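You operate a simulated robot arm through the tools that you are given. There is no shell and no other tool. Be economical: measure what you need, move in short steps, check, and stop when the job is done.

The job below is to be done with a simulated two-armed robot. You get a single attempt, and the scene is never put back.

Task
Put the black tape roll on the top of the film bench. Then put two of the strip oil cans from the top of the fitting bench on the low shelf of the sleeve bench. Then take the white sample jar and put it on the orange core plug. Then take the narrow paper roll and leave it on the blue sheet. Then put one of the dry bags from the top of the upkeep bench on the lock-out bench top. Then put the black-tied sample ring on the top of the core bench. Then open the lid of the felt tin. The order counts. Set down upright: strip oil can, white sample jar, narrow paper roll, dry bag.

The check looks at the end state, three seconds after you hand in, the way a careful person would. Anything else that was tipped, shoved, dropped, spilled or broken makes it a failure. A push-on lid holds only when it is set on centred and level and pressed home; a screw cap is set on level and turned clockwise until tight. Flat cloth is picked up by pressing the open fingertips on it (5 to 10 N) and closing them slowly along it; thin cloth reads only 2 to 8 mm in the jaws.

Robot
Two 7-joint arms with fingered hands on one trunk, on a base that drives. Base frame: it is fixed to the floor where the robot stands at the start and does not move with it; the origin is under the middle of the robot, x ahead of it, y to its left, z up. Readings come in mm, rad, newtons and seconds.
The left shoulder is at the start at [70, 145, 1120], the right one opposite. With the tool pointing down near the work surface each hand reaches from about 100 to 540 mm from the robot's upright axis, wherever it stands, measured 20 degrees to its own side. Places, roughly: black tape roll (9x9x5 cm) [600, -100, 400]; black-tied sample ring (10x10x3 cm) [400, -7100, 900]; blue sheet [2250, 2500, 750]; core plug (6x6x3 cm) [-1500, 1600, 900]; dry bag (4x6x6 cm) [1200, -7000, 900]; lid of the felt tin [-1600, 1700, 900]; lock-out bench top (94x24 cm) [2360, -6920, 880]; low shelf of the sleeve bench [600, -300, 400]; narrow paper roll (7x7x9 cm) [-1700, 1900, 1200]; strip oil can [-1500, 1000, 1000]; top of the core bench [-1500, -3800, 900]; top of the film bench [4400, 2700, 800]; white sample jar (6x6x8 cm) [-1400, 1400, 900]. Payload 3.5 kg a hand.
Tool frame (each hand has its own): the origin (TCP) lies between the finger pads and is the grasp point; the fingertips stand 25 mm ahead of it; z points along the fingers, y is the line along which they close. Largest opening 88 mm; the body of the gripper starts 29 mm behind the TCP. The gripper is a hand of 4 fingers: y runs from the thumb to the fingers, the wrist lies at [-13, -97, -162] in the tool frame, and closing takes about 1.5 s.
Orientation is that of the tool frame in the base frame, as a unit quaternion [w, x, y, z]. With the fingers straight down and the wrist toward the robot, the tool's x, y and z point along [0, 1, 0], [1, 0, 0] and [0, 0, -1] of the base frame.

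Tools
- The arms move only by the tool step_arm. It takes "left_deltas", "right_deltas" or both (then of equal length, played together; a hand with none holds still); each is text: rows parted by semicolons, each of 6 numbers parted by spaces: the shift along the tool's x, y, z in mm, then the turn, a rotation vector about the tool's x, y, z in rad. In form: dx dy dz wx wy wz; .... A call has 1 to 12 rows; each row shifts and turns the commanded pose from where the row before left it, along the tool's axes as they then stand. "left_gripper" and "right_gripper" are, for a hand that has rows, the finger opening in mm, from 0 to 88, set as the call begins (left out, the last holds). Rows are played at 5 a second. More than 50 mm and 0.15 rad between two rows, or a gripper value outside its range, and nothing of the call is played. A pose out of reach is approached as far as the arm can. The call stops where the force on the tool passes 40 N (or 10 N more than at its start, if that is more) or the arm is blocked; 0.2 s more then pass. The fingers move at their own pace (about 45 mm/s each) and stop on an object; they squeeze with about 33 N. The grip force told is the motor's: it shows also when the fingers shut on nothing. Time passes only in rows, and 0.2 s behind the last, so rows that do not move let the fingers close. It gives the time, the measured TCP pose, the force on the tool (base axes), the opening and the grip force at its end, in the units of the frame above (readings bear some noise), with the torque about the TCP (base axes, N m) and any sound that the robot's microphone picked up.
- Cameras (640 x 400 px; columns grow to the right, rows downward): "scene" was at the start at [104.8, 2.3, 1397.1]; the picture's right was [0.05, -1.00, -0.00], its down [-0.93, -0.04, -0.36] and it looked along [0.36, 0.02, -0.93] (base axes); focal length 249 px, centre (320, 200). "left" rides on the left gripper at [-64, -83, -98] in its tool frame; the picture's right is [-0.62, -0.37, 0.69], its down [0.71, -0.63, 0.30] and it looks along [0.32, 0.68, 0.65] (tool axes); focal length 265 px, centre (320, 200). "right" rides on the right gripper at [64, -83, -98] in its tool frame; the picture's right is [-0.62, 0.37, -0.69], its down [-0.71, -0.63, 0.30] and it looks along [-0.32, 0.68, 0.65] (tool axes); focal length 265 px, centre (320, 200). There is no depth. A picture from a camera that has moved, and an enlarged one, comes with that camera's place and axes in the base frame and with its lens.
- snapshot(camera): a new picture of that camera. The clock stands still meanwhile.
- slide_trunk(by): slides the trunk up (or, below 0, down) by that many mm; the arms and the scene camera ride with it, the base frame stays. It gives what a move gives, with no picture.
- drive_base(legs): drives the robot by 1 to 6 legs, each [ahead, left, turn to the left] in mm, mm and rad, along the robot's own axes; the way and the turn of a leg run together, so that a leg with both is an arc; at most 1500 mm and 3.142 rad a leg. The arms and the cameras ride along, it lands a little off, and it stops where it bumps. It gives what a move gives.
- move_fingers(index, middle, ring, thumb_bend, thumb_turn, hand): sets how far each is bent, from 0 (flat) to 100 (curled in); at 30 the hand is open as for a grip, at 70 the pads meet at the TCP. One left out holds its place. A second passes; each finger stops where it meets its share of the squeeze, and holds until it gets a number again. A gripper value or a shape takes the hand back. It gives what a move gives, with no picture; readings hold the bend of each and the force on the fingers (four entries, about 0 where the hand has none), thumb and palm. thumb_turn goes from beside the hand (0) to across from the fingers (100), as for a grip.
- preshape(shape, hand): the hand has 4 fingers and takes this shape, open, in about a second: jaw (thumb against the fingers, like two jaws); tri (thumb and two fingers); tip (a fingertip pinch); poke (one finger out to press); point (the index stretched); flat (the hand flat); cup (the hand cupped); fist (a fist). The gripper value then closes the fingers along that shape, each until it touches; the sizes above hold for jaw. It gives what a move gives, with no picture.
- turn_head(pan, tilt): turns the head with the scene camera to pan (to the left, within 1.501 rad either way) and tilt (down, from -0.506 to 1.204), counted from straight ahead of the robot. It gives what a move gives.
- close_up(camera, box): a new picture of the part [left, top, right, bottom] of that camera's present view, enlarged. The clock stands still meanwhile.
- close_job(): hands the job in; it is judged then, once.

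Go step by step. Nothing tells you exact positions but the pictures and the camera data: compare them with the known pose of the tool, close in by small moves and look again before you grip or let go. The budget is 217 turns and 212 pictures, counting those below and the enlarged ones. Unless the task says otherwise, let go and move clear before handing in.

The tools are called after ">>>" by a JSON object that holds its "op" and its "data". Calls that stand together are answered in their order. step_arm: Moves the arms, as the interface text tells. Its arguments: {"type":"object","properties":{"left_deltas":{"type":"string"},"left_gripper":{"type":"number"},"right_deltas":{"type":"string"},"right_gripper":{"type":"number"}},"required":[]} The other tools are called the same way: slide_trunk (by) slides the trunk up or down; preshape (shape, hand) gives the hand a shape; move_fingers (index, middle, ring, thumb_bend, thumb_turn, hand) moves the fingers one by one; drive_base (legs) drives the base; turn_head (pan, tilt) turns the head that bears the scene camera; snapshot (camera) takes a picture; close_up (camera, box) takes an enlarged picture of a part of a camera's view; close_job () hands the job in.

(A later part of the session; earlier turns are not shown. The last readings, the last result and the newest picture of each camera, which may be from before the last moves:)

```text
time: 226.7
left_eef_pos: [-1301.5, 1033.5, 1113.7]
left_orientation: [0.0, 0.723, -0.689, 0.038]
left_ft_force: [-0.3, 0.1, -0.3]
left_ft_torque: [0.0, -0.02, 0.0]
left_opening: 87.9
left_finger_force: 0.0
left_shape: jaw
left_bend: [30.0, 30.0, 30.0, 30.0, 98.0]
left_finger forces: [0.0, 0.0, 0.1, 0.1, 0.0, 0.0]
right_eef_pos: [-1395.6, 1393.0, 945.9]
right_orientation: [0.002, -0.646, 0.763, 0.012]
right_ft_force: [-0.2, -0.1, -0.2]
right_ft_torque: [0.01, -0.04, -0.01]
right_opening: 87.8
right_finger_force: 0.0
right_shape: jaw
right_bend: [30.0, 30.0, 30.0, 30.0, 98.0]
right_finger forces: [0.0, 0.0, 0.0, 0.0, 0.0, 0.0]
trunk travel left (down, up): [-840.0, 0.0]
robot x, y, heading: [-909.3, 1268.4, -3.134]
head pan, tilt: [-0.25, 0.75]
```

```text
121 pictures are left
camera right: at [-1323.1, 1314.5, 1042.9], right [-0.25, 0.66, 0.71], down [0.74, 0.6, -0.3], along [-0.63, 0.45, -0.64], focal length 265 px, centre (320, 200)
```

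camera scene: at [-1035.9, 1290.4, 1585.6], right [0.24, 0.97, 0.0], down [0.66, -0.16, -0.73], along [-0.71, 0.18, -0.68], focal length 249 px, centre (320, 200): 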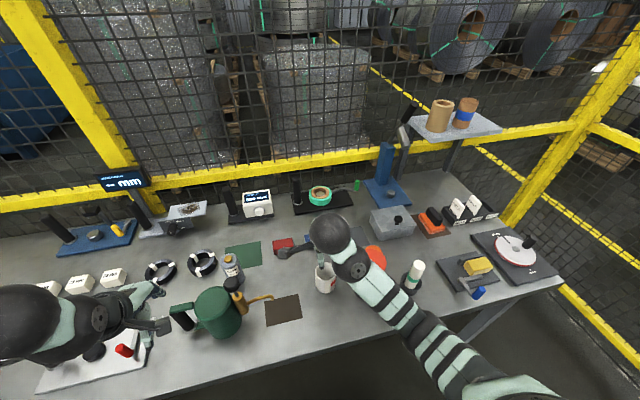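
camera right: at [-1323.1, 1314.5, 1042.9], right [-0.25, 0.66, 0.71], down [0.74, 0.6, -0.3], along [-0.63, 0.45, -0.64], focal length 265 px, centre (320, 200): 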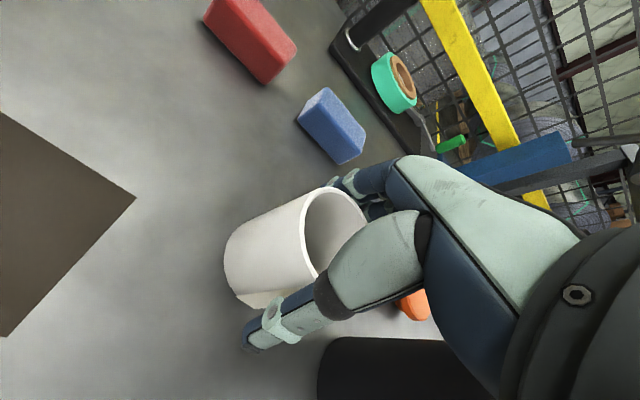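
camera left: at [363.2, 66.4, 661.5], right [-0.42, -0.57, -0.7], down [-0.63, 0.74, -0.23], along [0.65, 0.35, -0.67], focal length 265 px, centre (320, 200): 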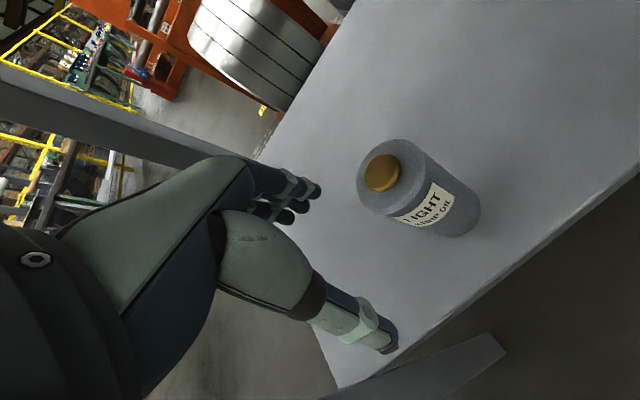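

>>> {"op": "step_arm", "data": {"right_deltas": "0 0 0 0 0 0;0 0 0 0 0 0;0 0 0 0 0 0;0 0 0 0 0 0;0 0 0 0 0 0;0 0 0 0 0 0;0 0 0 0 0 0", "right_gripper": 48}}

>>> {"op": "step_arm", "data": {"right_deltas": "0 0 -15 0 0 0;0 0 -35 0 0 0;0 0 -40 0 0 0;0 0 -40 0 0 0;0 0 -25 0 0 0;0 0 0 0 0 0"}}

>>> {"op": "snapshot", "data": {"camera": "right"}}

>>> {"op": "snapshot", "data": {"camera": "scene"}}

```text
time: 228.3
left_eef_pos: [-1301.1, 1033.7, 1113.8]
left_orientation: [0.001, 0.724, -0.689, 0.037]
left_ft_force: [0.5, 0.5, 0.2]
left_ft_torque: [0.01, 0.0, 0.04]
left_opening: 88.0
left_finger_force: 0.1
left_shape: jaw
left_bend: [30.0, 30.0, 30.0, 30.0, 98.0]
left_finger forces: [0.0, 0.0, 0.1, 0.1, 0.0, 0.1]
right_eef_pos: [-1395.3, 1394.4, 948.7]
right_orientation: [0.002, -0.645, 0.764, 0.01]
right_ft_force: [-0.5, 1.2, -0.1]
right_ft_torque: [0.03, 0.02, 0.02]
right_opening: 52.6
right_finger_force: 32.7
right_shape: jaw
right_bend: [74.0, 41.0, 43.0, 64.0, 99.0]
right_finger forces: [16.4, 9.1, 4.0, 0.0, 30.0, 0.0]
trunk travel left (down, up): [-840.0, 0.0]
robot x, y, heading: [-907.2, 1272.1, -3.133]
head pan, tilt: [-0.25, 0.75]
```

```text
time: 229.7
left_eef_pos: [-1300.9, 1034.2, 1113.6]
left_orientation: [0.001, 0.724, -0.689, 0.037]
left_ft_force: [-0.2, -0.7, 0.5]
left_ft_torque: [-0.01, -0.03, 0.02]
left_opening: 87.9
left_finger_force: 0.0
left_shape: jaw
left_bend: [30.0, 30.0, 30.0, 30.0, 98.0]
left_finger forces: [0.1, 0.1, 0.1, 0.1, 0.0, 0.0]
right_eef_pos: [-1395.7, 1392.5, 1093.0]
right_orientation: [0.0, -0.646, 0.763, 0.012]
right_ft_force: [0.3, 0.1, -1.0]
right_ft_torque: [0.01, -0.02, 0.01]
right_opening: 52.3
right_finger_force: 32.8
right_shape: jaw
right_bend: [74.0, 41.0, 43.0, 64.0, 99.0]
right_finger forces: [16.6, 9.2, 4.2, 0.0, 29.9, 0.0]
right hand out of reach, approached as far as the arm can: row 5
trunk travel left (down, up): [-840.0, 0.0]
robot x, y, heading: [-907.0, 1271.4, -3.131]
head pan, tilt: [-0.25, 0.75]
```

```text
120 pictures are left
camera right: at [-1321.1, 1314.7, 1190.4], right [-0.25, 0.66, 0.71], down [0.73, 0.6, -0.31], along [-0.63, 0.44, -0.64], focal length 265 px, centre (320, 200)
```

right: 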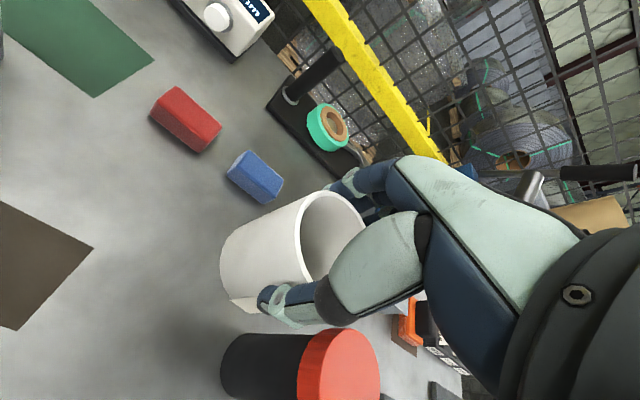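

```text
119 pictures are left
camera scene: at [-1038.5, 1290.8, 1585.4], right [0.24, 0.97, 0.0], down [0.66, -0.16, -0.73], along [-0.71, 0.18, -0.68], focal length 249 px, centre (320, 200)
```

scene: 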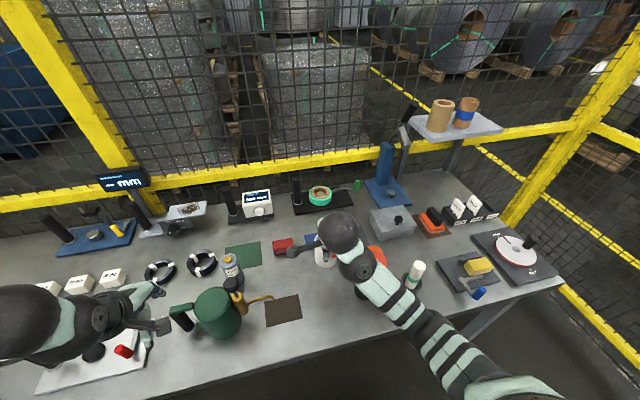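

The jar is held. I'll go forward behind the CERT jar, then shift right by driving, toward the orange core plug.

>>> {"op": "step_arm", "data": {"right_deltas": "0 25 0 0 0 0;0 25 0 0 0 0;0 25 0 0 0 0;0 0 0 0 0 0"}}

>>> {"op": "drive_base", "data": {"legs": [[0, -130, 0]]}}

>>> {"op": "snapshot", "data": {"camera": "right"}}

>>> {"op": "close_up", "data": {"camera": "scene", "box": [220, 180, 460, 330]}}

```text
time: 230.7
left_eef_pos: [-1301.0, 1034.1, 1114.2]
left_orientation: [0.0, 0.724, -0.689, 0.038]
left_ft_force: [0.7, 0.0, 0.6]
left_ft_torque: [0.01, -0.02, 0.02]
left_opening: 87.9
left_finger_force: 0.0
left_shape: jaw
left_bend: [30.0, 30.0, 30.0, 30.0, 98.0]
left_finger forces: [0.0, 0.0, 0.0, 0.0, 0.1, 0.1]
right_eef_pos: [-1469.6, 1407.1, 1094.1]
right_orientation: [0.002, -0.645, 0.764, 0.011]
right_ft_force: [0.9, -0.1, -1.9]
right_ft_torque: [0.0, 0.01, 0.0]
right_opening: 52.3
right_finger_force: 33.0
right_shape: jaw
right_bend: [74.0, 41.0, 44.0, 64.0, 99.0]
right_finger forces: [16.5, 9.3, 4.0, 0.0, 30.1, 0.0]
trunk travel left (down, up): [-840.0, 0.0]
robot x, y, heading: [-906.5, 1274.0, -3.138]
head pan, tilt: [-0.25, 0.75]
```

```text
time: 231.9
left_eef_pos: [-1302.6, 1159.5, 1115.5]
left_orientation: [-0.001, 0.724, -0.688, 0.038]
left_ft_force: [-0.3, 0.3, 0.0]
left_ft_torque: [0.03, 0.0, 0.0]
left_opening: 87.8
left_finger_force: 0.1
left_shape: jaw
left_bend: [30.0, 30.0, 30.0, 30.0, 98.0]
left_finger forces: [0.1, 0.1, 0.0, 0.2, 0.1, 0.0]
right_eef_pos: [-1470.2, 1532.4, 1095.2]
right_orientation: [0.003, -0.646, 0.763, 0.011]
right_ft_force: [0.1, 0.2, -1.5]
right_ft_torque: [-0.01, 0.0, -0.02]
right_opening: 52.4
right_finger_force: 33.2
right_shape: jaw
right_bend: [74.0, 41.0, 44.0, 64.0, 99.0]
right_finger forces: [16.6, 9.2, 4.2, 0.0, 30.1, 0.0]
trunk travel left (down, up): [-840.0, 0.0]
robot x, y, heading: [-908.8, 1400.5, -3.132]
head pan, tilt: [-0.25, 0.75]
```

```text
118 pictures are left
camera right: at [-1397.0, 1453.1, 1190.8], right [-0.25, 0.66, 0.71], down [0.74, 0.61, -0.3], along [-0.63, 0.45, -0.64], focal length 265 px, centre (320, 200)
```

right: 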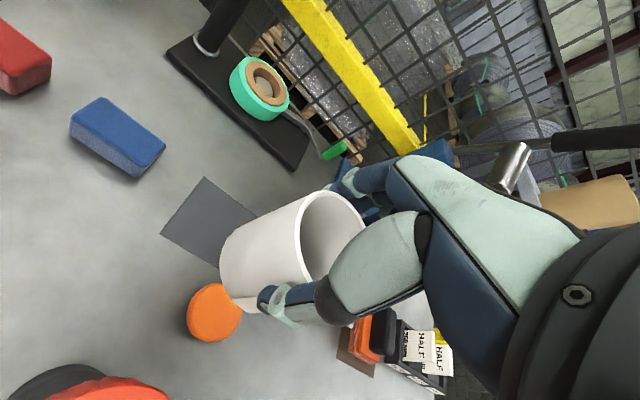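

```text
2.67 times, centred on (340, 255) of scene
camera zoom: at [-1039.4, 1415.7, 1585.4], right [0.24, 0.97, 0.0], down [0.66, -0.16, -0.73], along [-0.71, 0.18, -0.68], focal length 663 px, centre (267, 53)
```

zoom: 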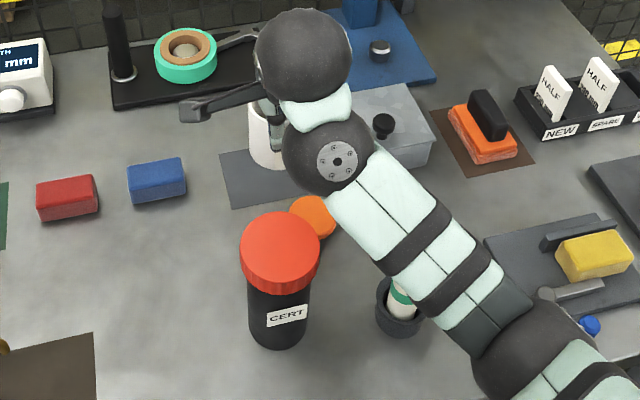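

>>> {"op": "step_arm", "data": {"right_deltas": "-22 -4 0 0 0 0;-22 -4 0 0 0 0;0 0 30 0 0 0;0 0 0 0 0 0"}}

>>> {"op": "snapshot", "data": {"camera": "right"}}

```text
time: 232.9
left_eef_pos: [-1303.0, 1162.0, 1114.9]
left_orientation: [0.0, 0.724, -0.688, 0.038]
left_ft_force: [-0.4, -0.2, 1.5]
left_ft_torque: [0.02, 0.02, -0.03]
left_opening: 87.7
left_finger_force: 0.0
left_shape: jaw
left_bend: [30.0, 30.0, 30.0, 30.0, 98.0]
left_finger forces: [0.0, 0.1, 0.0, 0.0, 0.0, 0.0]
right_eef_pos: [-1447.0, 1564.6, 1065.4]
right_orientation: [0.003, -0.644, 0.765, 0.012]
right_ft_force: [-0.2, -0.8, -0.7]
right_ft_torque: [-0.01, -0.02, 0.03]
right_opening: 52.4
right_finger_force: 32.9
right_shape: jaw
right_bend: [74.0, 41.0, 44.0, 64.0, 99.0]
right_finger forces: [16.6, 9.3, 4.2, 0.0, 30.1, 0.0]
right hand out of reach, approached as far as the arm can: row 2
trunk travel left (down, up): [-840.0, 0.0]
robot x, y, heading: [-907.3, 1400.7, -3.133]
head pan, tilt: [-0.25, 0.75]
```

```text
116 pictures are left
camera right: at [-1375.4, 1485.8, 1161.0], right [-0.25, 0.66, 0.71], down [0.74, 0.6, -0.3], along [-0.63, 0.45, -0.64], focal length 265 px, centre (320, 200)
```

right: 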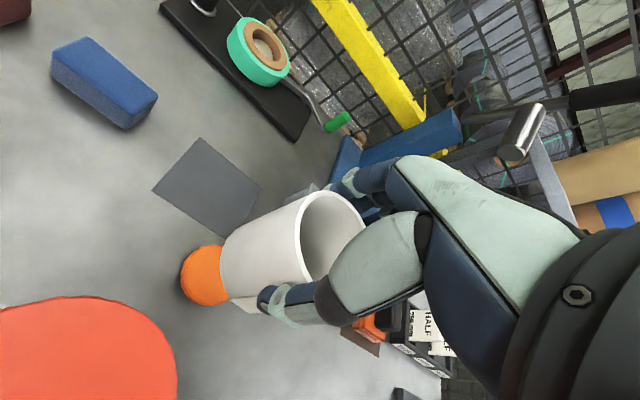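

>>> {"op": "step_arm", "data": {"right_deltas": "0 0 20 0 0 0;-8 8 20 0 0 0;0 0 15 0 0 0;0 0 0 0 0 0"}}

>>> {"op": "snapshot", "data": {"camera": "right"}}

```text
time: 233.9
left_eef_pos: [-1302.5, 1162.0, 1114.5]
left_orientation: [0.0, 0.724, -0.689, 0.038]
left_ft_force: [-0.6, 0.0, -0.1]
left_ft_torque: [0.02, 0.01, 0.0]
left_opening: 87.5
left_finger_force: 0.0
left_shape: jaw
left_bend: [30.0, 30.0, 30.0, 30.0, 98.0]
left_finger forces: [0.0, 0.1, 0.0, 0.0, 0.0, 0.1]
right_eef_pos: [-1447.2, 1561.2, 1011.2]
right_orientation: [0.002, -0.643, 0.765, 0.012]
right_ft_force: [0.2, 0.4, -1.0]
right_ft_torque: [0.01, 0.03, 0.02]
right_opening: 52.4
right_finger_force: 32.9
right_shape: jaw
right_bend: [74.0, 41.0, 44.0, 64.0, 99.0]
right_finger forces: [16.7, 9.2, 4.2, 0.0, 30.0, 0.0]
right hand out of reach, approached as far as the arm can: row 1, 2
trunk travel left (down, up): [-840.0, 0.0]
robot x, y, heading: [-909.2, 1400.4, -3.13]
head pan, tilt: [-0.25, 0.75]
```

```text
115 pictures are left
camera right: at [-1374.8, 1482.2, 1106.6], right [-0.25, 0.66, 0.71], down [0.74, 0.6, -0.3], along [-0.63, 0.45, -0.64], focal length 265 px, centre (320, 200)
```

right: 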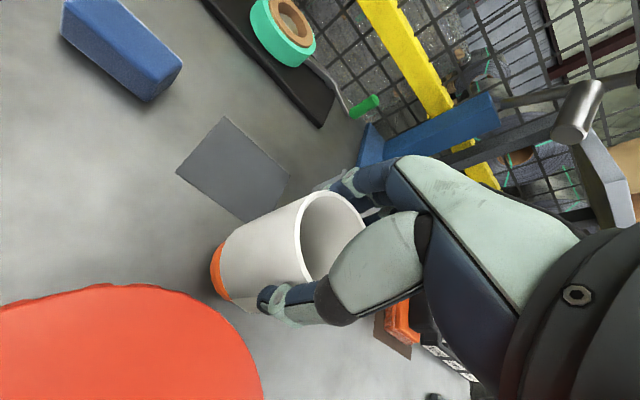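

>>> {"op": "drive_base", "data": {"legs": [[10, -14, 0]]}}

>>> {"op": "close_up", "data": {"camera": "right", "box": [150, 160, 390, 310]}}

```text
time: 234.7
left_eef_pos: [-1309.7, 1172.7, 1114.9]
left_orientation: [0.001, 0.725, -0.688, 0.036]
left_ft_force: [0.4, 0.0, -0.8]
left_ft_torque: [0.02, 0.0, 0.01]
left_opening: 88.0
left_finger_force: 0.1
left_shape: jaw
left_bend: [30.0, 30.0, 30.0, 30.0, 98.0]
left_finger forces: [0.1, 0.1, 0.0, 0.1, 0.0, 0.0]
right_eef_pos: [-1455.4, 1570.8, 1013.7]
right_orientation: [0.003, -0.645, 0.764, 0.014]
right_ft_force: [-0.8, -0.5, -1.0]
right_ft_torque: [0.02, 0.0, 0.0]
right_opening: 52.1
right_finger_force: 32.9
right_shape: jaw
right_bend: [74.0, 41.0, 44.0, 64.0, 99.0]
right_finger forces: [16.6, 9.2, 4.3, 0.0, 30.2, 0.0]
trunk travel left (down, up): [-840.0, 0.0]
robot x, y, heading: [-913.3, 1415.5, -3.14]
head pan, tilt: [-0.25, 0.75]
```

```text
2.67 times, centred on (270, 235) of right
camera zoom: at [-1382.5, 1492.3, 1108.4], right [-0.25, 0.66, 0.71], down [0.74, 0.61, -0.3], along [-0.63, 0.45, -0.63], focal length 708 px, centre (453, 107)
```

zoom: 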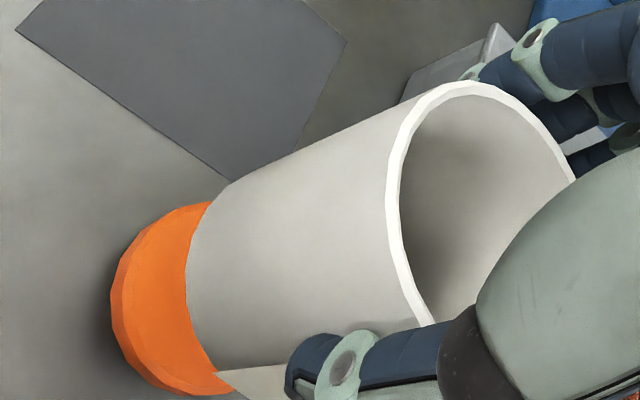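

The jar is centred over the plug within a couple of mm. Lowering in small steps.

>>> {"op": "step_arm", "data": {"right_deltas": "0 0 8 0 0 0;0 0 8 0 0 0;0 0 5 0 0 0;0 0 4 0 0 0;0 0 4 0 0 0;0 0 0 0 0 0"}}

>>> {"op": "close_up", "data": {"camera": "right", "box": [150, 160, 390, 310]}}

```text
time: 236.1
left_eef_pos: [-1312.8, 1174.5, 1114.9]
left_orientation: [0.0, 0.726, -0.687, 0.039]
left_ft_force: [0.0, -0.1, 0.3]
left_ft_torque: [-0.03, 0.01, 0.01]
left_opening: 87.6
left_finger_force: 0.1
left_shape: jaw
left_bend: [30.0, 30.0, 30.0, 30.0, 98.0]
left_finger forces: [0.0, 0.0, 0.0, 0.0, 0.0, 0.0]
right_eef_pos: [-1456.5, 1573.7, 981.4]
right_orientation: [0.004, -0.642, 0.766, 0.014]
right_ft_force: [-0.4, 0.0, -1.5]
right_ft_torque: [0.01, -0.02, 0.01]
right_opening: 52.7
right_finger_force: 33.4
right_shape: jaw
right_bend: [74.0, 41.0, 44.0, 64.0, 99.0]
right_finger forces: [16.5, 9.2, 4.2, 0.0, 30.0, 0.1]
trunk travel left (down, up): [-840.0, 0.0]
robot x, y, heading: [-915.7, 1415.0, -3.133]
head pan, tilt: [-0.25, 0.75]
```

```text
2.67 times, centred on (270, 235) of right
camera zoom: at [-1384.5, 1493.9, 1077.2], right [-0.25, 0.66, 0.71], down [0.74, 0.6, -0.3], along [-0.62, 0.46, -0.63], focal length 708 px, centre (453, 107)
```

zoom: 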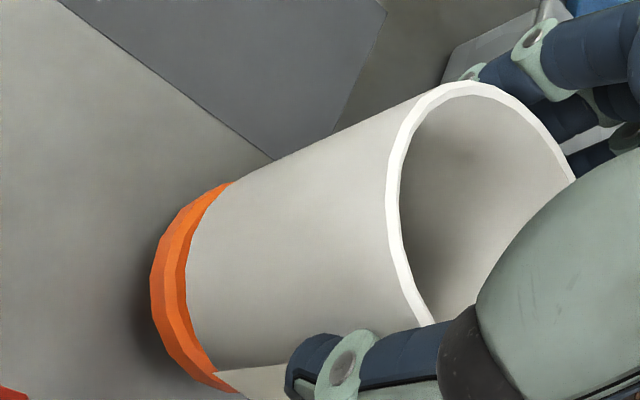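

>>> {"op": "step_arm", "data": {"right_deltas": "0 0 4 0 0 0;0 0 3 0 0 0;0 0 3 0 0 0;0 0 2 0 0 0;0 0 2 0 0 0;0 0 0 0 0 0"}}

>>> {"op": "close_up", "data": {"camera": "right", "box": [150, 160, 390, 310]}}

```text
time: 237.5
left_eef_pos: [-1311.7, 1175.1, 1115.3]
left_orientation: [0.001, 0.725, -0.688, 0.038]
left_ft_force: [-0.1, 0.3, -0.1]
left_ft_torque: [0.0, 0.0, -0.01]
left_opening: 87.7
left_finger_force: 0.1
left_shape: jaw
left_bend: [30.0, 30.0, 30.0, 30.0, 98.0]
left_finger forces: [0.0, 0.0, 0.0, 0.1, 0.0, 0.0]
right_eef_pos: [-1454.3, 1571.7, 970.7]
right_orientation: [0.002, -0.642, 0.766, 0.015]
right_ft_force: [0.3, 0.2, 8.3]
right_ft_torque: [0.03, -0.01, 0.0]
right_opening: 52.3
right_finger_force: 33.3
right_shape: jaw
right_bend: [74.0, 41.0, 44.0, 64.0, 99.0]
right_finger forces: [17.1, 9.9, 4.6, 0.0, 30.6, 0.0]
right hand out of reach, approached as far as the arm can: row 3
trunk travel left (down, up): [-840.0, 0.0]
robot x, y, heading: [-918.0, 1413.4, -3.136]
head pan, tilt: [-0.25, 0.75]
```

```text
2.67 times, centred on (270, 235) of right
camera zoom: at [-1381.9, 1492.0, 1065.6], right [-0.24, 0.66, 0.71], down [0.74, 0.6, -0.3], along [-0.63, 0.46, -0.63], focal length 708 px, centre (453, 107)
```

zoom: 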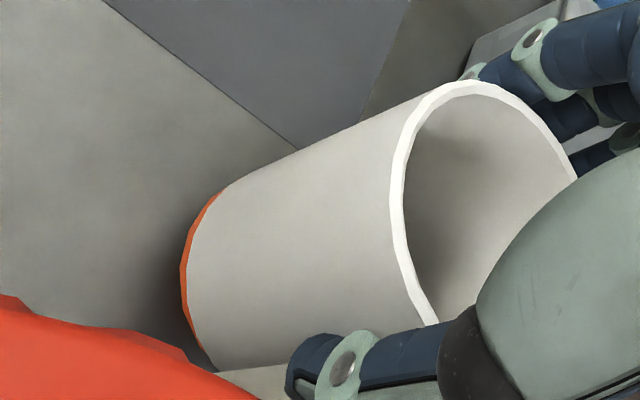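

Contact at about 8 N with the jar centred on the plug. Opening and rising.

>>> {"op": "step_arm", "data": {"right_deltas": "0 0 0 0 0 0;0 0 0 0 0 0;0 0 0 0 0 0;0 0 0 0 0 0;0 0 0 0 0 0", "right_gripper": 88}}

>>> {"op": "snapshot", "data": {"camera": "right"}}

>>> {"op": "step_arm", "data": {"right_deltas": "0 0 -20 0 0 0;0 0 -35 0 0 0;0 0 -40 0 0 0;0 0 -30 0 0 0;0 0 0 0 0 0"}}

>>> {"op": "snapshot", "data": {"camera": "right"}}

```text
time: 238.7
left_eef_pos: [-1313.0, 1175.7, 1114.1]
left_orientation: [0.001, 0.725, -0.688, 0.038]
left_ft_force: [0.2, 0.0, 0.2]
left_ft_torque: [0.01, -0.02, -0.01]
left_opening: 87.7
left_finger_force: 0.1
left_shape: jaw
left_bend: [30.0, 30.0, 30.0, 30.0, 98.0]
left_finger forces: [0.0, 0.0, 0.0, 0.0, 0.0, 0.1]
right_eef_pos: [-1455.0, 1572.7, 970.0]
right_orientation: [0.004, -0.643, 0.766, 0.014]
right_ft_force: [0.5, 0.4, -0.6]
right_ft_torque: [-0.01, -0.04, 0.02]
right_opening: 87.8
right_finger_force: 0.0
right_shape: jaw
right_bend: [30.0, 30.0, 30.0, 30.0, 98.0]
right_finger forces: [0.0, 0.1, 0.1, 0.0, 0.0, 0.1]
trunk travel left (down, up): [-840.0, 0.0]
robot x, y, heading: [-921.0, 1409.5, -3.135]
head pan, tilt: [-0.25, 0.75]
```

```text
111 pictures are left
camera right: at [-1382.7, 1492.1, 1064.2], right [-0.25, 0.66, 0.71], down [0.74, 0.6, -0.3], along [-0.62, 0.46, -0.63], focal length 265 px, centre (320, 200)
```

right: 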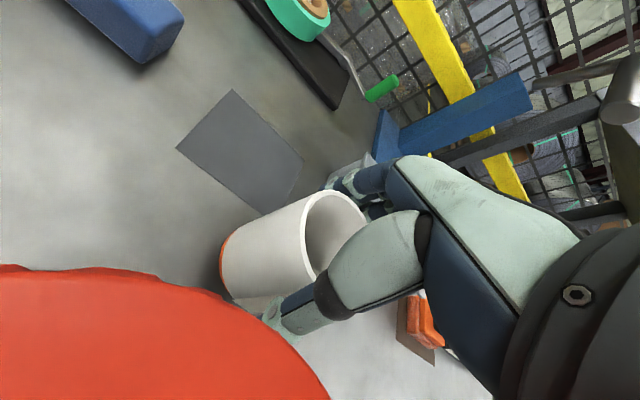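

```text
time: 239.9
left_eef_pos: [-1310.8, 1174.6, 1114.3]
left_orientation: [0.0, 0.725, -0.688, 0.038]
left_ft_force: [-0.8, 0.3, -0.6]
left_ft_torque: [0.0, 0.01, 0.01]
left_opening: 87.9
left_finger_force: 0.1
left_shape: jaw
left_bend: [30.0, 30.0, 30.0, 30.0, 98.0]
left_finger forces: [0.0, 0.1, 0.0, 0.0, 0.0, 0.0]
right_eef_pos: [-1454.1, 1569.5, 1091.9]
right_orientation: [0.002, -0.645, 0.764, 0.013]
right_ft_force: [0.3, 0.0, -0.2]
right_ft_torque: [0.01, 0.0, 0.02]
right_opening: 87.6
right_finger_force: 0.0
right_shape: jaw
right_bend: [30.0, 30.0, 30.0, 30.0, 98.0]
right_finger forces: [0.0, 0.0, 0.1, 0.1, 0.0, 0.1]
trunk travel left (down, up): [-840.0, 0.0]
robot x, y, heading: [-916.2, 1414.5, -3.13]
head pan, tilt: [-0.25, 0.75]
```

```text
110 pictures are left
camera right: at [-1382.0, 1490.8, 1188.1], right [-0.25, 0.66, 0.71], down [0.74, 0.6, -0.3], along [-0.63, 0.45, -0.64], focal length 265 px, centre (320, 200)
```

right: 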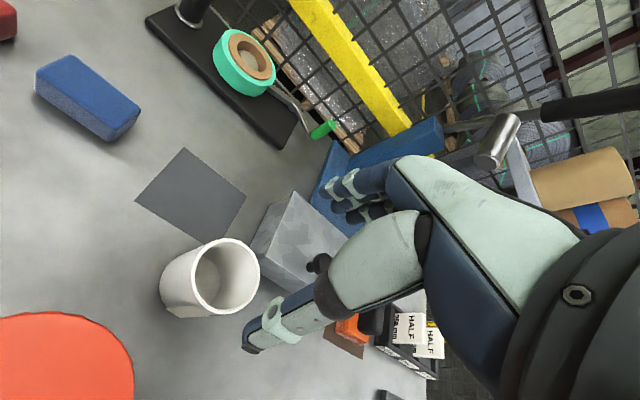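

The jar stands on the plug. Next, a closer look at the two paper rolls on the raised stand.

>>> {"op": "turn_head", "data": {"pan": -0.55, "tilt": 0.5}}

>>> {"op": "snapshot", "data": {"camera": "scene"}}

>>> {"op": "close_up", "data": {"camera": "scene", "box": [300, 60, 460, 160]}}

```text
time: 240.7
left_eef_pos: [-1311.6, 1175.3, 1114.8]
left_orientation: [0.001, 0.724, -0.688, 0.038]
left_ft_force: [0.2, -0.1, -0.2]
left_ft_torque: [0.03, 0.0, 0.02]
left_opening: 87.9
left_finger_force: 0.1
left_shape: jaw
left_bend: [30.0, 30.0, 30.0, 30.0, 98.0]
left_finger forces: [0.0, 0.1, 0.0, 0.0, 0.0, 0.0]
right_eef_pos: [-1455.8, 1571.6, 1091.9]
right_orientation: [0.003, -0.645, 0.764, 0.012]
right_ft_force: [-0.7, 0.3, 0.0]
right_ft_torque: [0.02, 0.04, 0.02]
right_opening: 87.6
right_finger_force: 0.1
right_shape: jaw
right_bend: [30.0, 30.0, 30.0, 30.0, 98.0]
right_finger forces: [0.1, 0.0, 0.0, 0.0, 0.0, 0.0]
trunk travel left (down, up): [-840.0, 0.0]
robot x, y, heading: [-915.8, 1413.3, -3.137]
head pan, tilt: [-0.55, 0.499]
```

```text
109 pictures are left
camera scene: at [-1047.0, 1459.2, 1607.3], right [0.52, 0.86, 0.0], down [0.41, -0.25, -0.88], along [-0.75, 0.45, -0.48], focal length 249 px, centre (320, 200)
```

scene: 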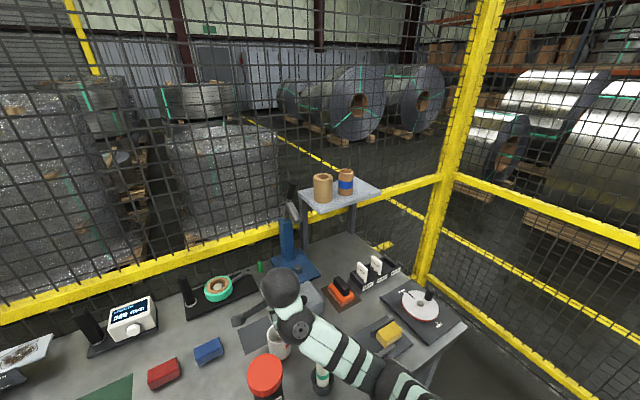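

```text
4.00 times, centred on (380, 110) of scene
camera zoom: at [-1047.0, 1459.2, 1607.3], right [0.52, 0.86, 0.0], down [0.41, -0.25, -0.88], along [-0.75, 0.45, -0.48], focal length 995 px, centre (80, 560)
```

zoom: 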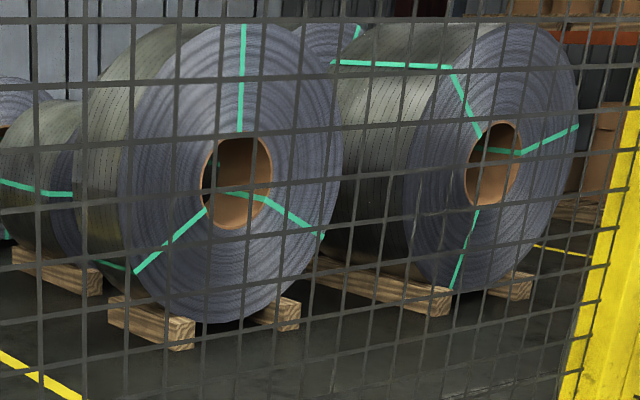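

>>> {"op": "close_up", "data": {"camera": "scene", "box": [270, 155, 410, 243]}}

```text
4.55 times, centred on (340, 199) of scene
camera zoom: at [-1047.0, 1459.2, 1607.3], right [0.52, 0.86, 0.0], down [0.41, -0.25, -0.88], along [-0.75, 0.45, -0.48], focal length 1130 px, centre (229, 204)
```

zoom: 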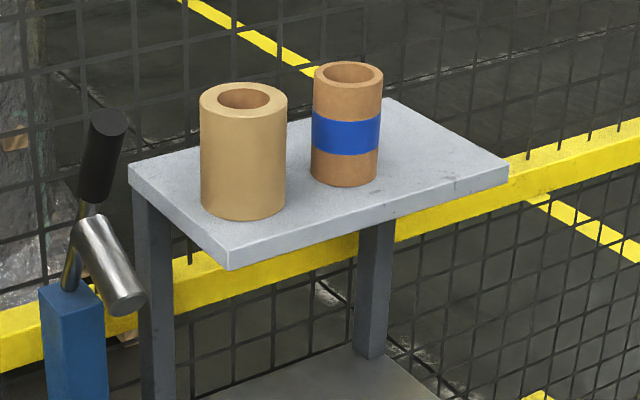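

The left roll on the stand is about 71 mm across, matching 7x7x9, at about [-1766, 1911, 1195]. It stands too high for a top grasp, so I'll back off and turn the hand horizontal.

>>> {"op": "drive_base", "data": {"legs": [[-340, 0, 0]]}}

>>> {"op": "step_arm", "data": {"right_deltas": "0 0 0 -0.0864 0.0864 0.0864;0 0 0 -0.0864 0.0864 0.0864;0 0 0 -0.0864 0.0864 0.0864;0 0 0 -0.0864 0.0864 0.0864;0 0 0 -0.0864 0.0864 0.0864;0 0 0 -0.0864 0.0864 0.0864;0 0 0 -0.0864 0.0864 0.0864;0 0 0 -0.0864 0.0864 0.0864;0 0 0 -0.0864 0.0864 0.0864;0 0 0 -0.0864 0.0864 0.0864"}}

>>> {"op": "turn_head", "data": {"pan": -0.5, "tilt": 0.4}}

>>> {"op": "snapshot", "data": {"camera": "scene"}}

```text
time: 242.9
left_eef_pos: [-978.4, 1179.2, 1114.5]
left_orientation: [0.0, 0.723, -0.69, 0.039]
left_ft_force: [-0.5, 0.7, 0.3]
left_ft_torque: [0.01, -0.03, -0.01]
left_opening: 87.8
left_finger_force: 0.0
left_shape: jaw
left_bend: [30.0, 30.0, 30.0, 30.0, 98.0]
left_finger forces: [0.1, 0.0, 0.0, 0.0, 0.1, 0.1]
right_eef_pos: [-1119.1, 1575.2, 1091.4]
right_orientation: [0.003, -0.641, 0.767, 0.012]
right_ft_force: [-0.5, -0.9, 0.5]
right_ft_torque: [-0.01, 0.01, -0.01]
right_opening: 87.6
right_finger_force: 0.1
right_shape: jaw
right_bend: [30.0, 30.0, 30.0, 30.0, 98.0]
right_finger forces: [0.0, 0.0, 0.0, 0.0, 0.0, 0.0]
trunk travel left (down, up): [-840.0, 0.0]
robot x, y, heading: [-581.1, 1413.4, -3.142]
head pan, tilt: [-0.55, 0.499]
```

```text
time: 245.1
left_eef_pos: [-978.7, 1178.3, 1114.0]
left_orientation: [0.0, 0.722, -0.691, 0.038]
left_ft_force: [-0.1, 0.1, 0.5]
left_ft_torque: [0.01, -0.03, -0.01]
left_opening: 87.8
left_finger_force: 0.1
left_shape: jaw
left_bend: [30.0, 30.0, 30.0, 30.0, 98.0]
left_finger forces: [0.0, 0.1, 0.0, 0.0, 0.0, 0.0]
right_eef_pos: [-1117.3, 1575.9, 1093.8]
right_orientation: [-0.557, -0.174, 0.81, 0.059]
right_ft_force: [-0.1, -0.7, -0.3]
right_ft_torque: [0.01, 0.0, 0.02]
right_opening: 87.8
right_finger_force: 0.0
right_shape: jaw
right_bend: [30.0, 30.0, 30.0, 30.0, 98.0]
right_finger forces: [0.0, 0.0, 0.0, 0.0, 0.0, 0.0]
trunk travel left (down, up): [-840.0, 0.0]
robot x, y, heading: [-584.6, 1415.8, -3.141]
head pan, tilt: [-0.55, 0.499]
```

```text
time: 245.8
left_eef_pos: [-976.7, 1179.2, 1114.9]
left_orientation: [0.001, 0.723, -0.69, 0.038]
left_ft_force: [-0.3, 0.3, 0.7]
left_ft_torque: [0.0, 0.0, 0.01]
left_opening: 87.8
left_finger_force: 0.0
left_shape: jaw
left_bend: [30.0, 30.0, 30.0, 30.0, 98.0]
left_finger forces: [0.0, 0.0, 0.1, 0.0, 0.0, 0.1]
right_eef_pos: [-1117.8, 1574.5, 1092.0]
right_orientation: [-0.557, -0.175, 0.81, 0.059]
right_ft_force: [0.4, 0.1, -0.7]
right_ft_torque: [0.0, -0.01, 0.02]
right_opening: 87.8
right_finger_force: 0.1
right_shape: jaw
right_bend: [30.0, 30.0, 30.0, 30.0, 98.0]
right_finger forces: [0.0, 0.1, 0.0, 0.1, 0.1, 0.0]
trunk travel left (down, up): [-840.0, 0.0]
robot x, y, heading: [-580.1, 1415.5, -3.141]
head pan, tilt: [-0.499, 0.4]
```

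```text
106 pictures are left
camera scene: at [-714.4, 1458.2, 1616.4], right [0.48, 0.88, 0.0], down [0.34, -0.19, -0.92], along [-0.81, 0.44, -0.39], focal length 249 px, centre (320, 200)
```

scene: 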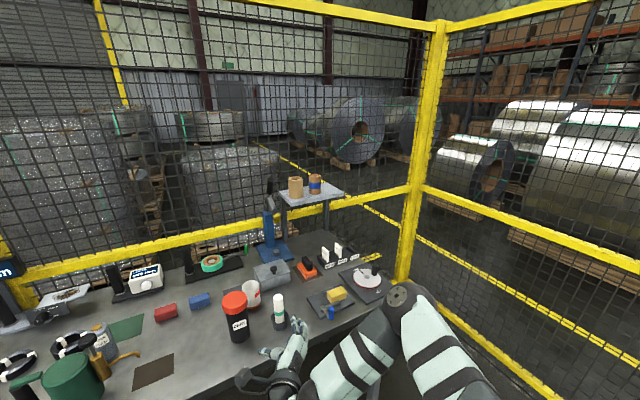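

>>> {"op": "step_arm", "data": {"right_deltas": "0 0 0 -0.0864 0.0864 0.0864;0 0 0 -0.0864 0.0864 0.0864;0 0 0 -0.0864 0.0864 0.0864;0 0 0 -0.0864 0.0864 0.0864;0 0 0 -0.15 0 0;0 0 0 -0.15 0 0;0 0 0 -0.15 0 0;0 0 0 -0.15 0 0"}}

>>> {"op": "snapshot", "data": {"camera": "scene"}}

```text
time: 247.6
left_eef_pos: [-977.3, 1179.5, 1114.6]
left_orientation: [0.001, 0.723, -0.69, 0.038]
left_ft_force: [0.1, -0.1, -0.1]
left_ft_torque: [-0.01, -0.01, 0.03]
left_opening: 87.8
left_finger_force: 0.0
left_shape: jaw
left_bend: [30.0, 30.0, 30.0, 30.0, 98.0]
left_finger forces: [0.0, 0.1, 0.1, 0.0, 0.1, 0.0]
right_eef_pos: [-1119.6, 1842.8, 1166.0]
right_orientation: [0.688, -0.178, -0.677, -0.192]
right_ft_force: [0.2, -0.1, 0.2]
right_ft_torque: [-0.01, -0.03, -0.02]
right_opening: 88.2
right_finger_force: 0.1
right_shape: jaw
right_bend: [30.0, 30.0, 30.0, 30.0, 98.0]
right_finger forces: [0.0, 0.1, 0.1, 0.0, 0.0, 0.0]
right hand out of reach, approached as far as the arm can: row 1, 2, 3, 4, 5, 6, 7, 8
trunk travel left (down, up): [-840.0, 0.0]
robot x, y, heading: [-579.8, 1413.0, -3.137]
head pan, tilt: [-0.499, 0.4]
```

```text
105 pictures are left
camera scene: at [-715.0, 1457.6, 1616.4], right [0.48, 0.88, 0.0], down [0.34, -0.19, -0.92], along [-0.81, 0.44, -0.39], focal length 249 px, centre (320, 200)
```

scene: 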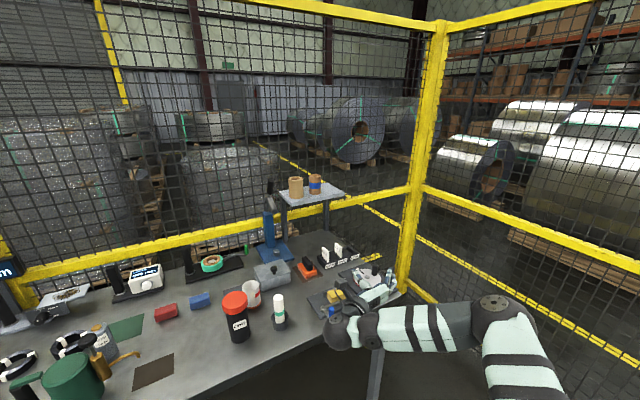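

The hand is level now with the thumb on the inner side. I'll raise it slightly, turn the robot so the fingers point straight at the stand, and move in front of the roll.

>>> {"op": "step_arm", "data": {"right_deltas": "17 0 0 0 0 0;17 0 0 0 0 0;0 0 0 0 0 0"}}

>>> {"op": "drive_base", "data": {"legs": [[0, 0, 0.53], [120, -470, 0]]}}

>>> {"op": "turn_head", "data": {"pan": -0.9, "tilt": 0.5}}

>>> {"op": "snapshot", "data": {"camera": "scene"}}

>>> {"op": "snapshot", "data": {"camera": "right"}}

```text
time: 248.4
left_eef_pos: [-978.4, 1179.4, 1113.3]
left_orientation: [0.0, 0.723, -0.69, 0.038]
left_ft_force: [-1.2, -0.5, -1.2]
left_ft_torque: [-0.03, 0.01, -0.01]
left_opening: 87.9
left_finger_force: 0.1
left_shape: jaw
left_bend: [30.0, 30.0, 30.0, 30.0, 98.0]
left_finger forces: [0.0, 0.0, 0.0, 0.0, 0.0, 0.1]
right_eef_pos: [-1119.2, 1842.9, 1200.5]
right_orientation: [0.688, -0.178, -0.677, -0.191]
right_ft_force: [0.4, 0.2, 0.1]
right_ft_torque: [-0.01, -0.01, 0.01]
right_opening: 87.9
right_finger_force: 0.1
right_shape: jaw
right_bend: [30.0, 30.0, 30.0, 30.0, 98.0]
right_finger forces: [0.1, 0.1, 0.0, 0.0, 0.0, 0.0]
trunk travel left (down, up): [-840.0, 0.0]
robot x, y, heading: [-583.9, 1413.5, -3.136]
head pan, tilt: [-0.499, 0.4]
```

```text
time: 252.8
left_eef_pos: [-1144.8, 1347.0, 1115.1]
left_orientation: [-0.009, 0.88, -0.473, 0.037]
left_ft_force: [0.1, 0.2, -0.4]
left_ft_torque: [0.03, 0.02, -0.03]
left_opening: 87.9
left_finger_force: 0.1
left_shape: jaw
left_bend: [30.0, 30.0, 30.0, 30.0, 98.0]
left_finger forces: [0.1, 0.1, 0.0, 0.0, 0.0, 0.0]
right_eef_pos: [-1607.7, 1843.0, 1201.4]
right_orientation: [0.714, 0.011, -0.7, 0.001]
right_ft_force: [1.4, 0.1, 0.1]
right_ft_torque: [-0.05, 0.0, -0.01]
right_opening: 88.0
right_finger_force: 0.1
right_shape: jaw
right_bend: [30.0, 30.0, 30.0, 30.0, 98.0]
right_finger forces: [0.1, 0.0, 0.1, 0.1, 0.0, 0.0]
trunk travel left (down, up): [-840.0, 0.0]
robot x, y, heading: [-927.5, 1755.1, -2.599]
head pan, tilt: [-0.499, 0.4]
```

```text
time: 253.7
left_eef_pos: [-1145.5, 1349.5, 1114.5]
left_orientation: [-0.01, 0.88, -0.473, 0.037]
left_ft_force: [0.9, -0.7, -0.4]
left_ft_torque: [0.01, -0.01, 0.01]
left_opening: 87.7
left_finger_force: 0.1
left_shape: jaw
left_bend: [30.0, 30.0, 30.0, 30.0, 98.0]
left_finger forces: [0.0, 0.0, 0.0, 0.0, 0.0, 0.1]
right_eef_pos: [-1609.4, 1845.0, 1199.8]
right_orientation: [0.715, 0.01, -0.699, 0.001]
right_ft_force: [-0.3, -0.3, -0.2]
right_ft_torque: [0.04, 0.02, 0.03]
right_opening: 87.9
right_finger_force: 0.1
right_shape: jaw
right_bend: [30.0, 30.0, 30.0, 30.0, 98.0]
right_finger forces: [0.0, 0.0, 0.1, 0.0, 0.0, 0.0]
trunk travel left (down, up): [-840.0, 0.0]
robot x, y, heading: [-930.9, 1756.3, -2.596]
head pan, tilt: [-0.901, 0.499]
```

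```text
104 pictures are left
camera scene: at [-1057.2, 1760.7, 1607.3], right [0.35, 0.94, 0.0], down [0.45, -0.17, -0.88], along [-0.82, 0.31, -0.48], focal length 249 px, centre (320, 200)
```

scene: 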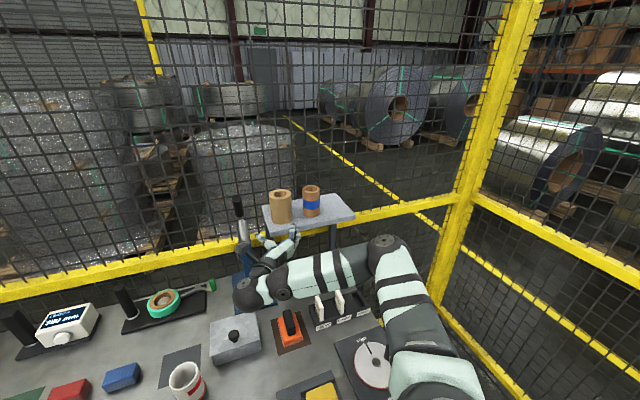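

```text
103 pictures are left
camera right: at [-1507.7, 1762.5, 1261.4], right [0.67, 0.39, -0.63], down [-0.31, -0.63, -0.72], along [-0.67, 0.68, -0.3], focal length 265 px, centre (320, 200)
```

right: 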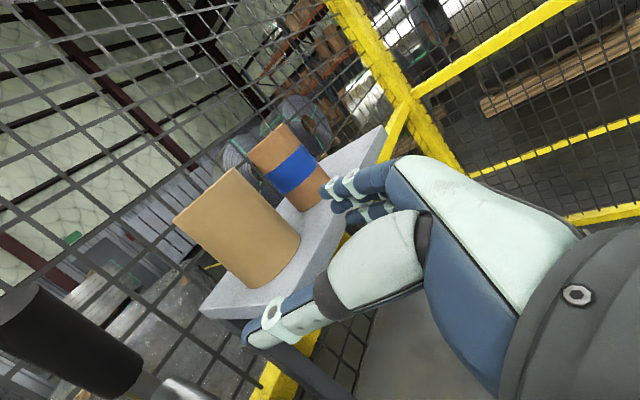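

Better triangulation puts the roll at about [-1732, 1884, 1213]. I'll align sideways and in height, then go in partway and check.

>>> {"op": "step_arm", "data": {"right_deltas": "6 20 0 0 0 0;6 20 0 0 0 0;0 0 25 0 0 0;0 0 25 0 0 0;0 0 0 0 0 0"}}

>>> {"op": "snapshot", "data": {"camera": "right"}}

>>> {"op": "close_up", "data": {"camera": "scene", "box": [210, 160, 390, 273]}}

```text
time: 254.9
left_eef_pos: [-1145.7, 1350.4, 1115.6]
left_orientation: [-0.009, 0.88, -0.473, 0.037]
left_ft_force: [0.4, -0.3, 0.2]
left_ft_torque: [0.03, -0.01, 0.01]
left_opening: 87.7
left_finger_force: 0.1
left_shape: jaw
left_bend: [30.0, 30.0, 30.0, 30.0, 98.0]
left_finger forces: [0.0, 0.0, 0.0, 0.0, 0.1, 0.0]
right_eef_pos: [-1657.9, 1885.9, 1215.0]
right_orientation: [0.715, 0.01, -0.699, 0.001]
right_ft_force: [0.0, -0.7, -0.4]
right_ft_torque: [0.02, 0.01, 0.01]
right_opening: 88.0
right_finger_force: 0.1
right_shape: jaw
right_bend: [30.0, 30.0, 30.0, 30.0, 98.0]
right_finger forces: [0.0, 0.0, 0.0, 0.0, 0.0, 0.0]
trunk travel left (down, up): [-840.0, 0.0]
robot x, y, heading: [-927.6, 1753.5, -2.602]
head pan, tilt: [-0.901, 0.499]
```

```text
102 pictures are left
camera right: at [-1557.3, 1803.1, 1275.4], right [0.67, 0.39, -0.63], down [-0.31, -0.63, -0.72], along [-0.67, 0.68, -0.3], focal length 265 px, centre (320, 200)
```

right: 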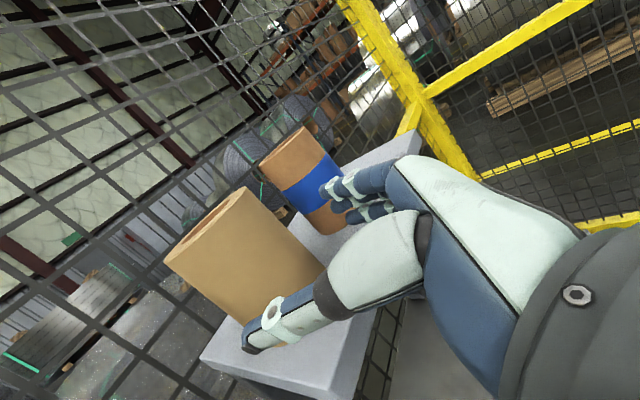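

```text
3.54 times, centred on (300, 216) of scene
camera zoom: at [-1055.8, 1761.4, 1607.4], right [0.35, 0.94, 0.0], down [0.45, -0.17, -0.88], along [-0.82, 0.31, -0.48], focal length 880 px, centre (391, 142)
```

zoom: 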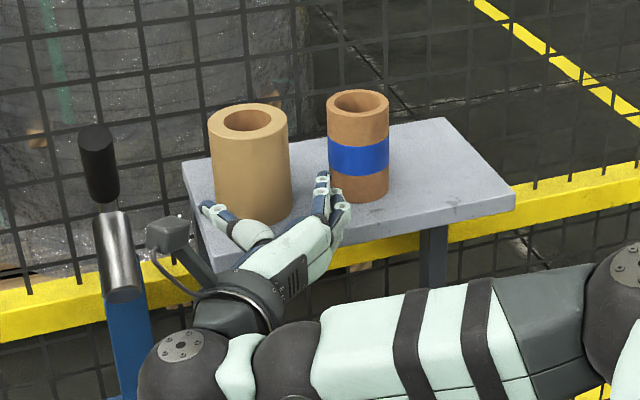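

>>> {"op": "move_fingers", "data": {"hand": "right", "thumb_bend": 20, "index": 28, "middle": 28, "ring": 28}}

>>> {"op": "step_arm", "data": {"right_deltas": "0 0 20 0 0 0;0 0 18 0 0 0;0 0 15 0 0 0;0 0 0 0 0 0"}}

>>> {"op": "snapshot", "data": {"camera": "right"}}

>>> {"op": "close_up", "data": {"camera": "scene", "box": [210, 160, 390, 273]}}

```text
time: 255.9
left_eef_pos: [-1145.6, 1348.9, 1113.1]
left_orientation: [-0.01, 0.88, -0.473, 0.037]
left_ft_force: [0.0, 0.0, -0.4]
left_ft_torque: [0.0, 0.03, -0.03]
left_opening: 87.7
left_finger_force: 0.0
left_shape: jaw
left_bend: [30.0, 30.0, 30.0, 30.0, 98.0]
left_finger forces: [0.0, 0.1, 0.1, 0.1, 0.0, 0.0]
right_eef_pos: [-1658.7, 1884.2, 1214.0]
right_orientation: [0.715, 0.01, -0.7, 0.001]
right_ft_force: [-0.8, -0.1, -0.8]
right_ft_torque: [0.0, -0.01, 0.0]
right_opening: 93.9
right_finger_force: 0.1
right_shape: fingers
right_bend: [28.0, 28.0, 28.0, 20.0, 98.0]
right_finger forces: [0.0, 0.1, 0.0, 0.0, 0.0, 0.0]
trunk travel left (down, up): [-840.0, 0.0]
robot x, y, heading: [-926.9, 1757.6, -2.601]
head pan, tilt: [-0.901, 0.499]
```

```text
time: 256.9
left_eef_pos: [-1146.0, 1349.0, 1114.6]
left_orientation: [-0.01, 0.881, -0.472, 0.037]
left_ft_force: [0.2, 0.3, -0.5]
left_ft_torque: [-0.02, -0.01, 0.02]
left_opening: 87.9
left_finger_force: 0.0
left_shape: jaw
left_bend: [30.0, 30.0, 30.0, 30.0, 98.0]
left_finger forces: [0.0, 0.1, 0.0, 0.0, 0.1, 0.1]
right_eef_pos: [-1712.5, 1882.7, 1213.1]
right_orientation: [0.714, 0.011, -0.7, 0.001]
right_ft_force: [-0.4, -0.5, 0.7]
right_ft_torque: [0.03, 0.04, 0.0]
right_opening: 93.7
right_finger_force: 0.1
right_shape: fingers
right_bend: [28.0, 28.0, 28.0, 20.0, 98.0]
right_finger forces: [0.1, 0.1, 0.0, 0.0, 0.0, 0.0]
trunk travel left (down, up): [-840.0, 0.0]
robot x, y, heading: [-927.6, 1751.9, -2.604]
head pan, tilt: [-0.901, 0.499]
```

```text
100 pictures are left
camera right: at [-1611.6, 1801.2, 1274.9], right [0.67, 0.39, -0.63], down [-0.31, -0.63, -0.72], along [-0.67, 0.68, -0.3], focal length 265 px, centre (320, 200)
```

right: 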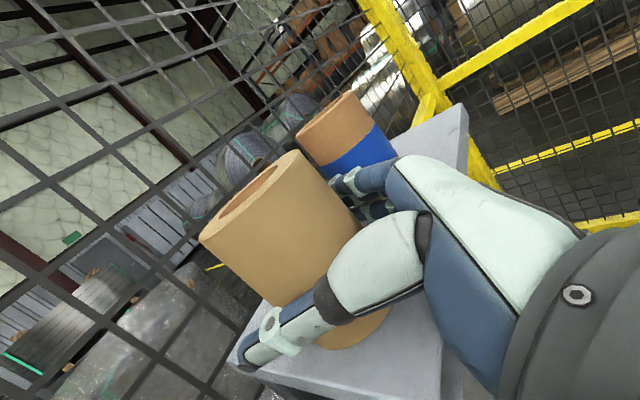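

```text
3.54 times, centred on (300, 216) of scene
camera zoom: at [-1056.6, 1760.4, 1607.3], right [0.35, 0.94, 0.0], down [0.45, -0.17, -0.88], along [-0.82, 0.31, -0.48], focal length 880 px, centre (391, 142)
```

zoom: 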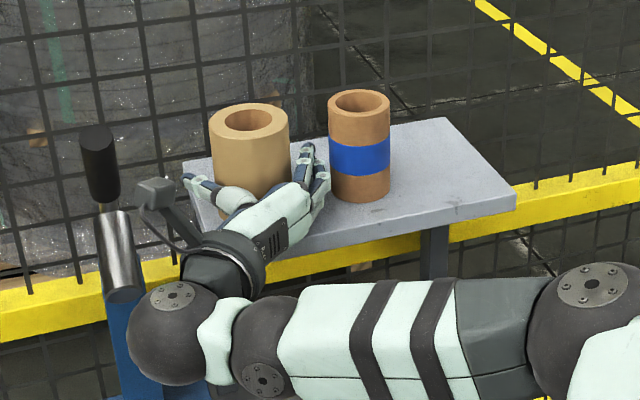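

>>> {"op": "step_arm", "data": {"right_deltas": "0 2 10 0 0 0;0 0 10 0 0 0;0 0 0 0 0 0"}}

>>> {"op": "move_fingers", "data": {"hand": "right", "thumb_bend": 55, "index": 55, "middle": 55, "ring": 55}}

>>> {"op": "close_up", "data": {"camera": "scene", "box": [210, 160, 390, 273]}}

```text
time: 257.7
left_eef_pos: [-1144.6, 1349.1, 1114.6]
left_orientation: [-0.009, 0.88, -0.473, 0.036]
left_ft_force: [0.1, 0.0, 0.6]
left_ft_torque: [0.02, 0.02, -0.01]
left_opening: 87.8
left_finger_force: 0.1
left_shape: jaw
left_bend: [30.0, 30.0, 30.0, 30.0, 98.0]
left_finger forces: [0.1, 0.0, 0.0, 0.0, 0.1, 0.0]
right_eef_pos: [-1733.5, 1884.9, 1214.8]
right_orientation: [0.715, 0.011, -0.699, 0.002]
right_ft_force: [0.1, -0.1, 0.9]
right_ft_torque: [-0.01, -0.03, -0.04]
right_opening: 93.9
right_finger_force: 0.6
right_shape: fingers
right_bend: [28.0, 28.0, 28.0, 20.0, 98.0]
right_finger forces: [0.1, 0.0, 0.1, 0.1, 0.3, 0.1]
trunk travel left (down, up): [-840.0, 0.0]
robot x, y, heading: [-926.5, 1756.2, -2.6]
head pan, tilt: [-0.901, 0.499]
```

```text
time: 258.7
left_eef_pos: [-1145.1, 1349.0, 1115.2]
left_orientation: [-0.01, 0.88, -0.473, 0.037]
left_ft_force: [1.2, -0.1, 0.2]
left_ft_torque: [-0.02, 0.0, -0.03]
left_opening: 87.7
left_finger_force: 0.0
left_shape: jaw
left_bend: [30.0, 30.0, 30.0, 30.0, 98.0]
left_finger forces: [0.0, 0.1, 0.0, 0.0, 0.0, 0.0]
right_eef_pos: [-1733.2, 1885.7, 1214.2]
right_orientation: [0.714, 0.01, -0.7, 0.001]
right_ft_force: [-0.3, 1.3, 0.5]
right_ft_torque: [0.0, 0.03, 0.0]
right_opening: 58.8
right_finger_force: 21.9
right_shape: fingers
right_bend: [41.0, 54.0, 51.0, 52.0, 97.0]
right_finger forces: [15.2, 0.9, 4.7, 0.0, 24.3, 0.0]
trunk travel left (down, up): [-840.0, 0.0]
robot x, y, heading: [-926.7, 1755.1, -2.602]
head pan, tilt: [-0.901, 0.499]
```

```text
3.54 times, centred on (300, 216) of scene
camera zoom: at [-1057.0, 1760.5, 1607.3], right [0.35, 0.94, 0.0], down [0.45, -0.17, -0.88], along [-0.82, 0.31, -0.48], focal length 880 px, centre (391, 142)
```

zoom: 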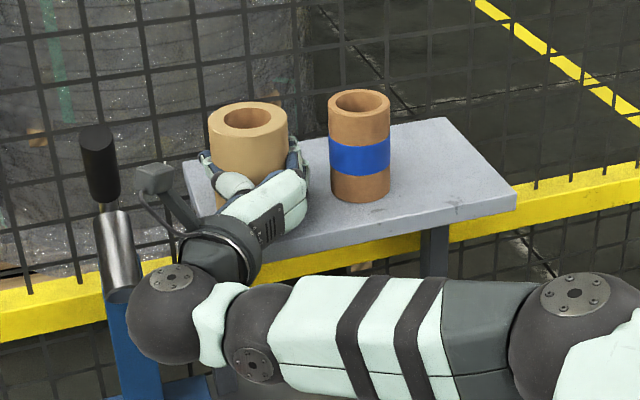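

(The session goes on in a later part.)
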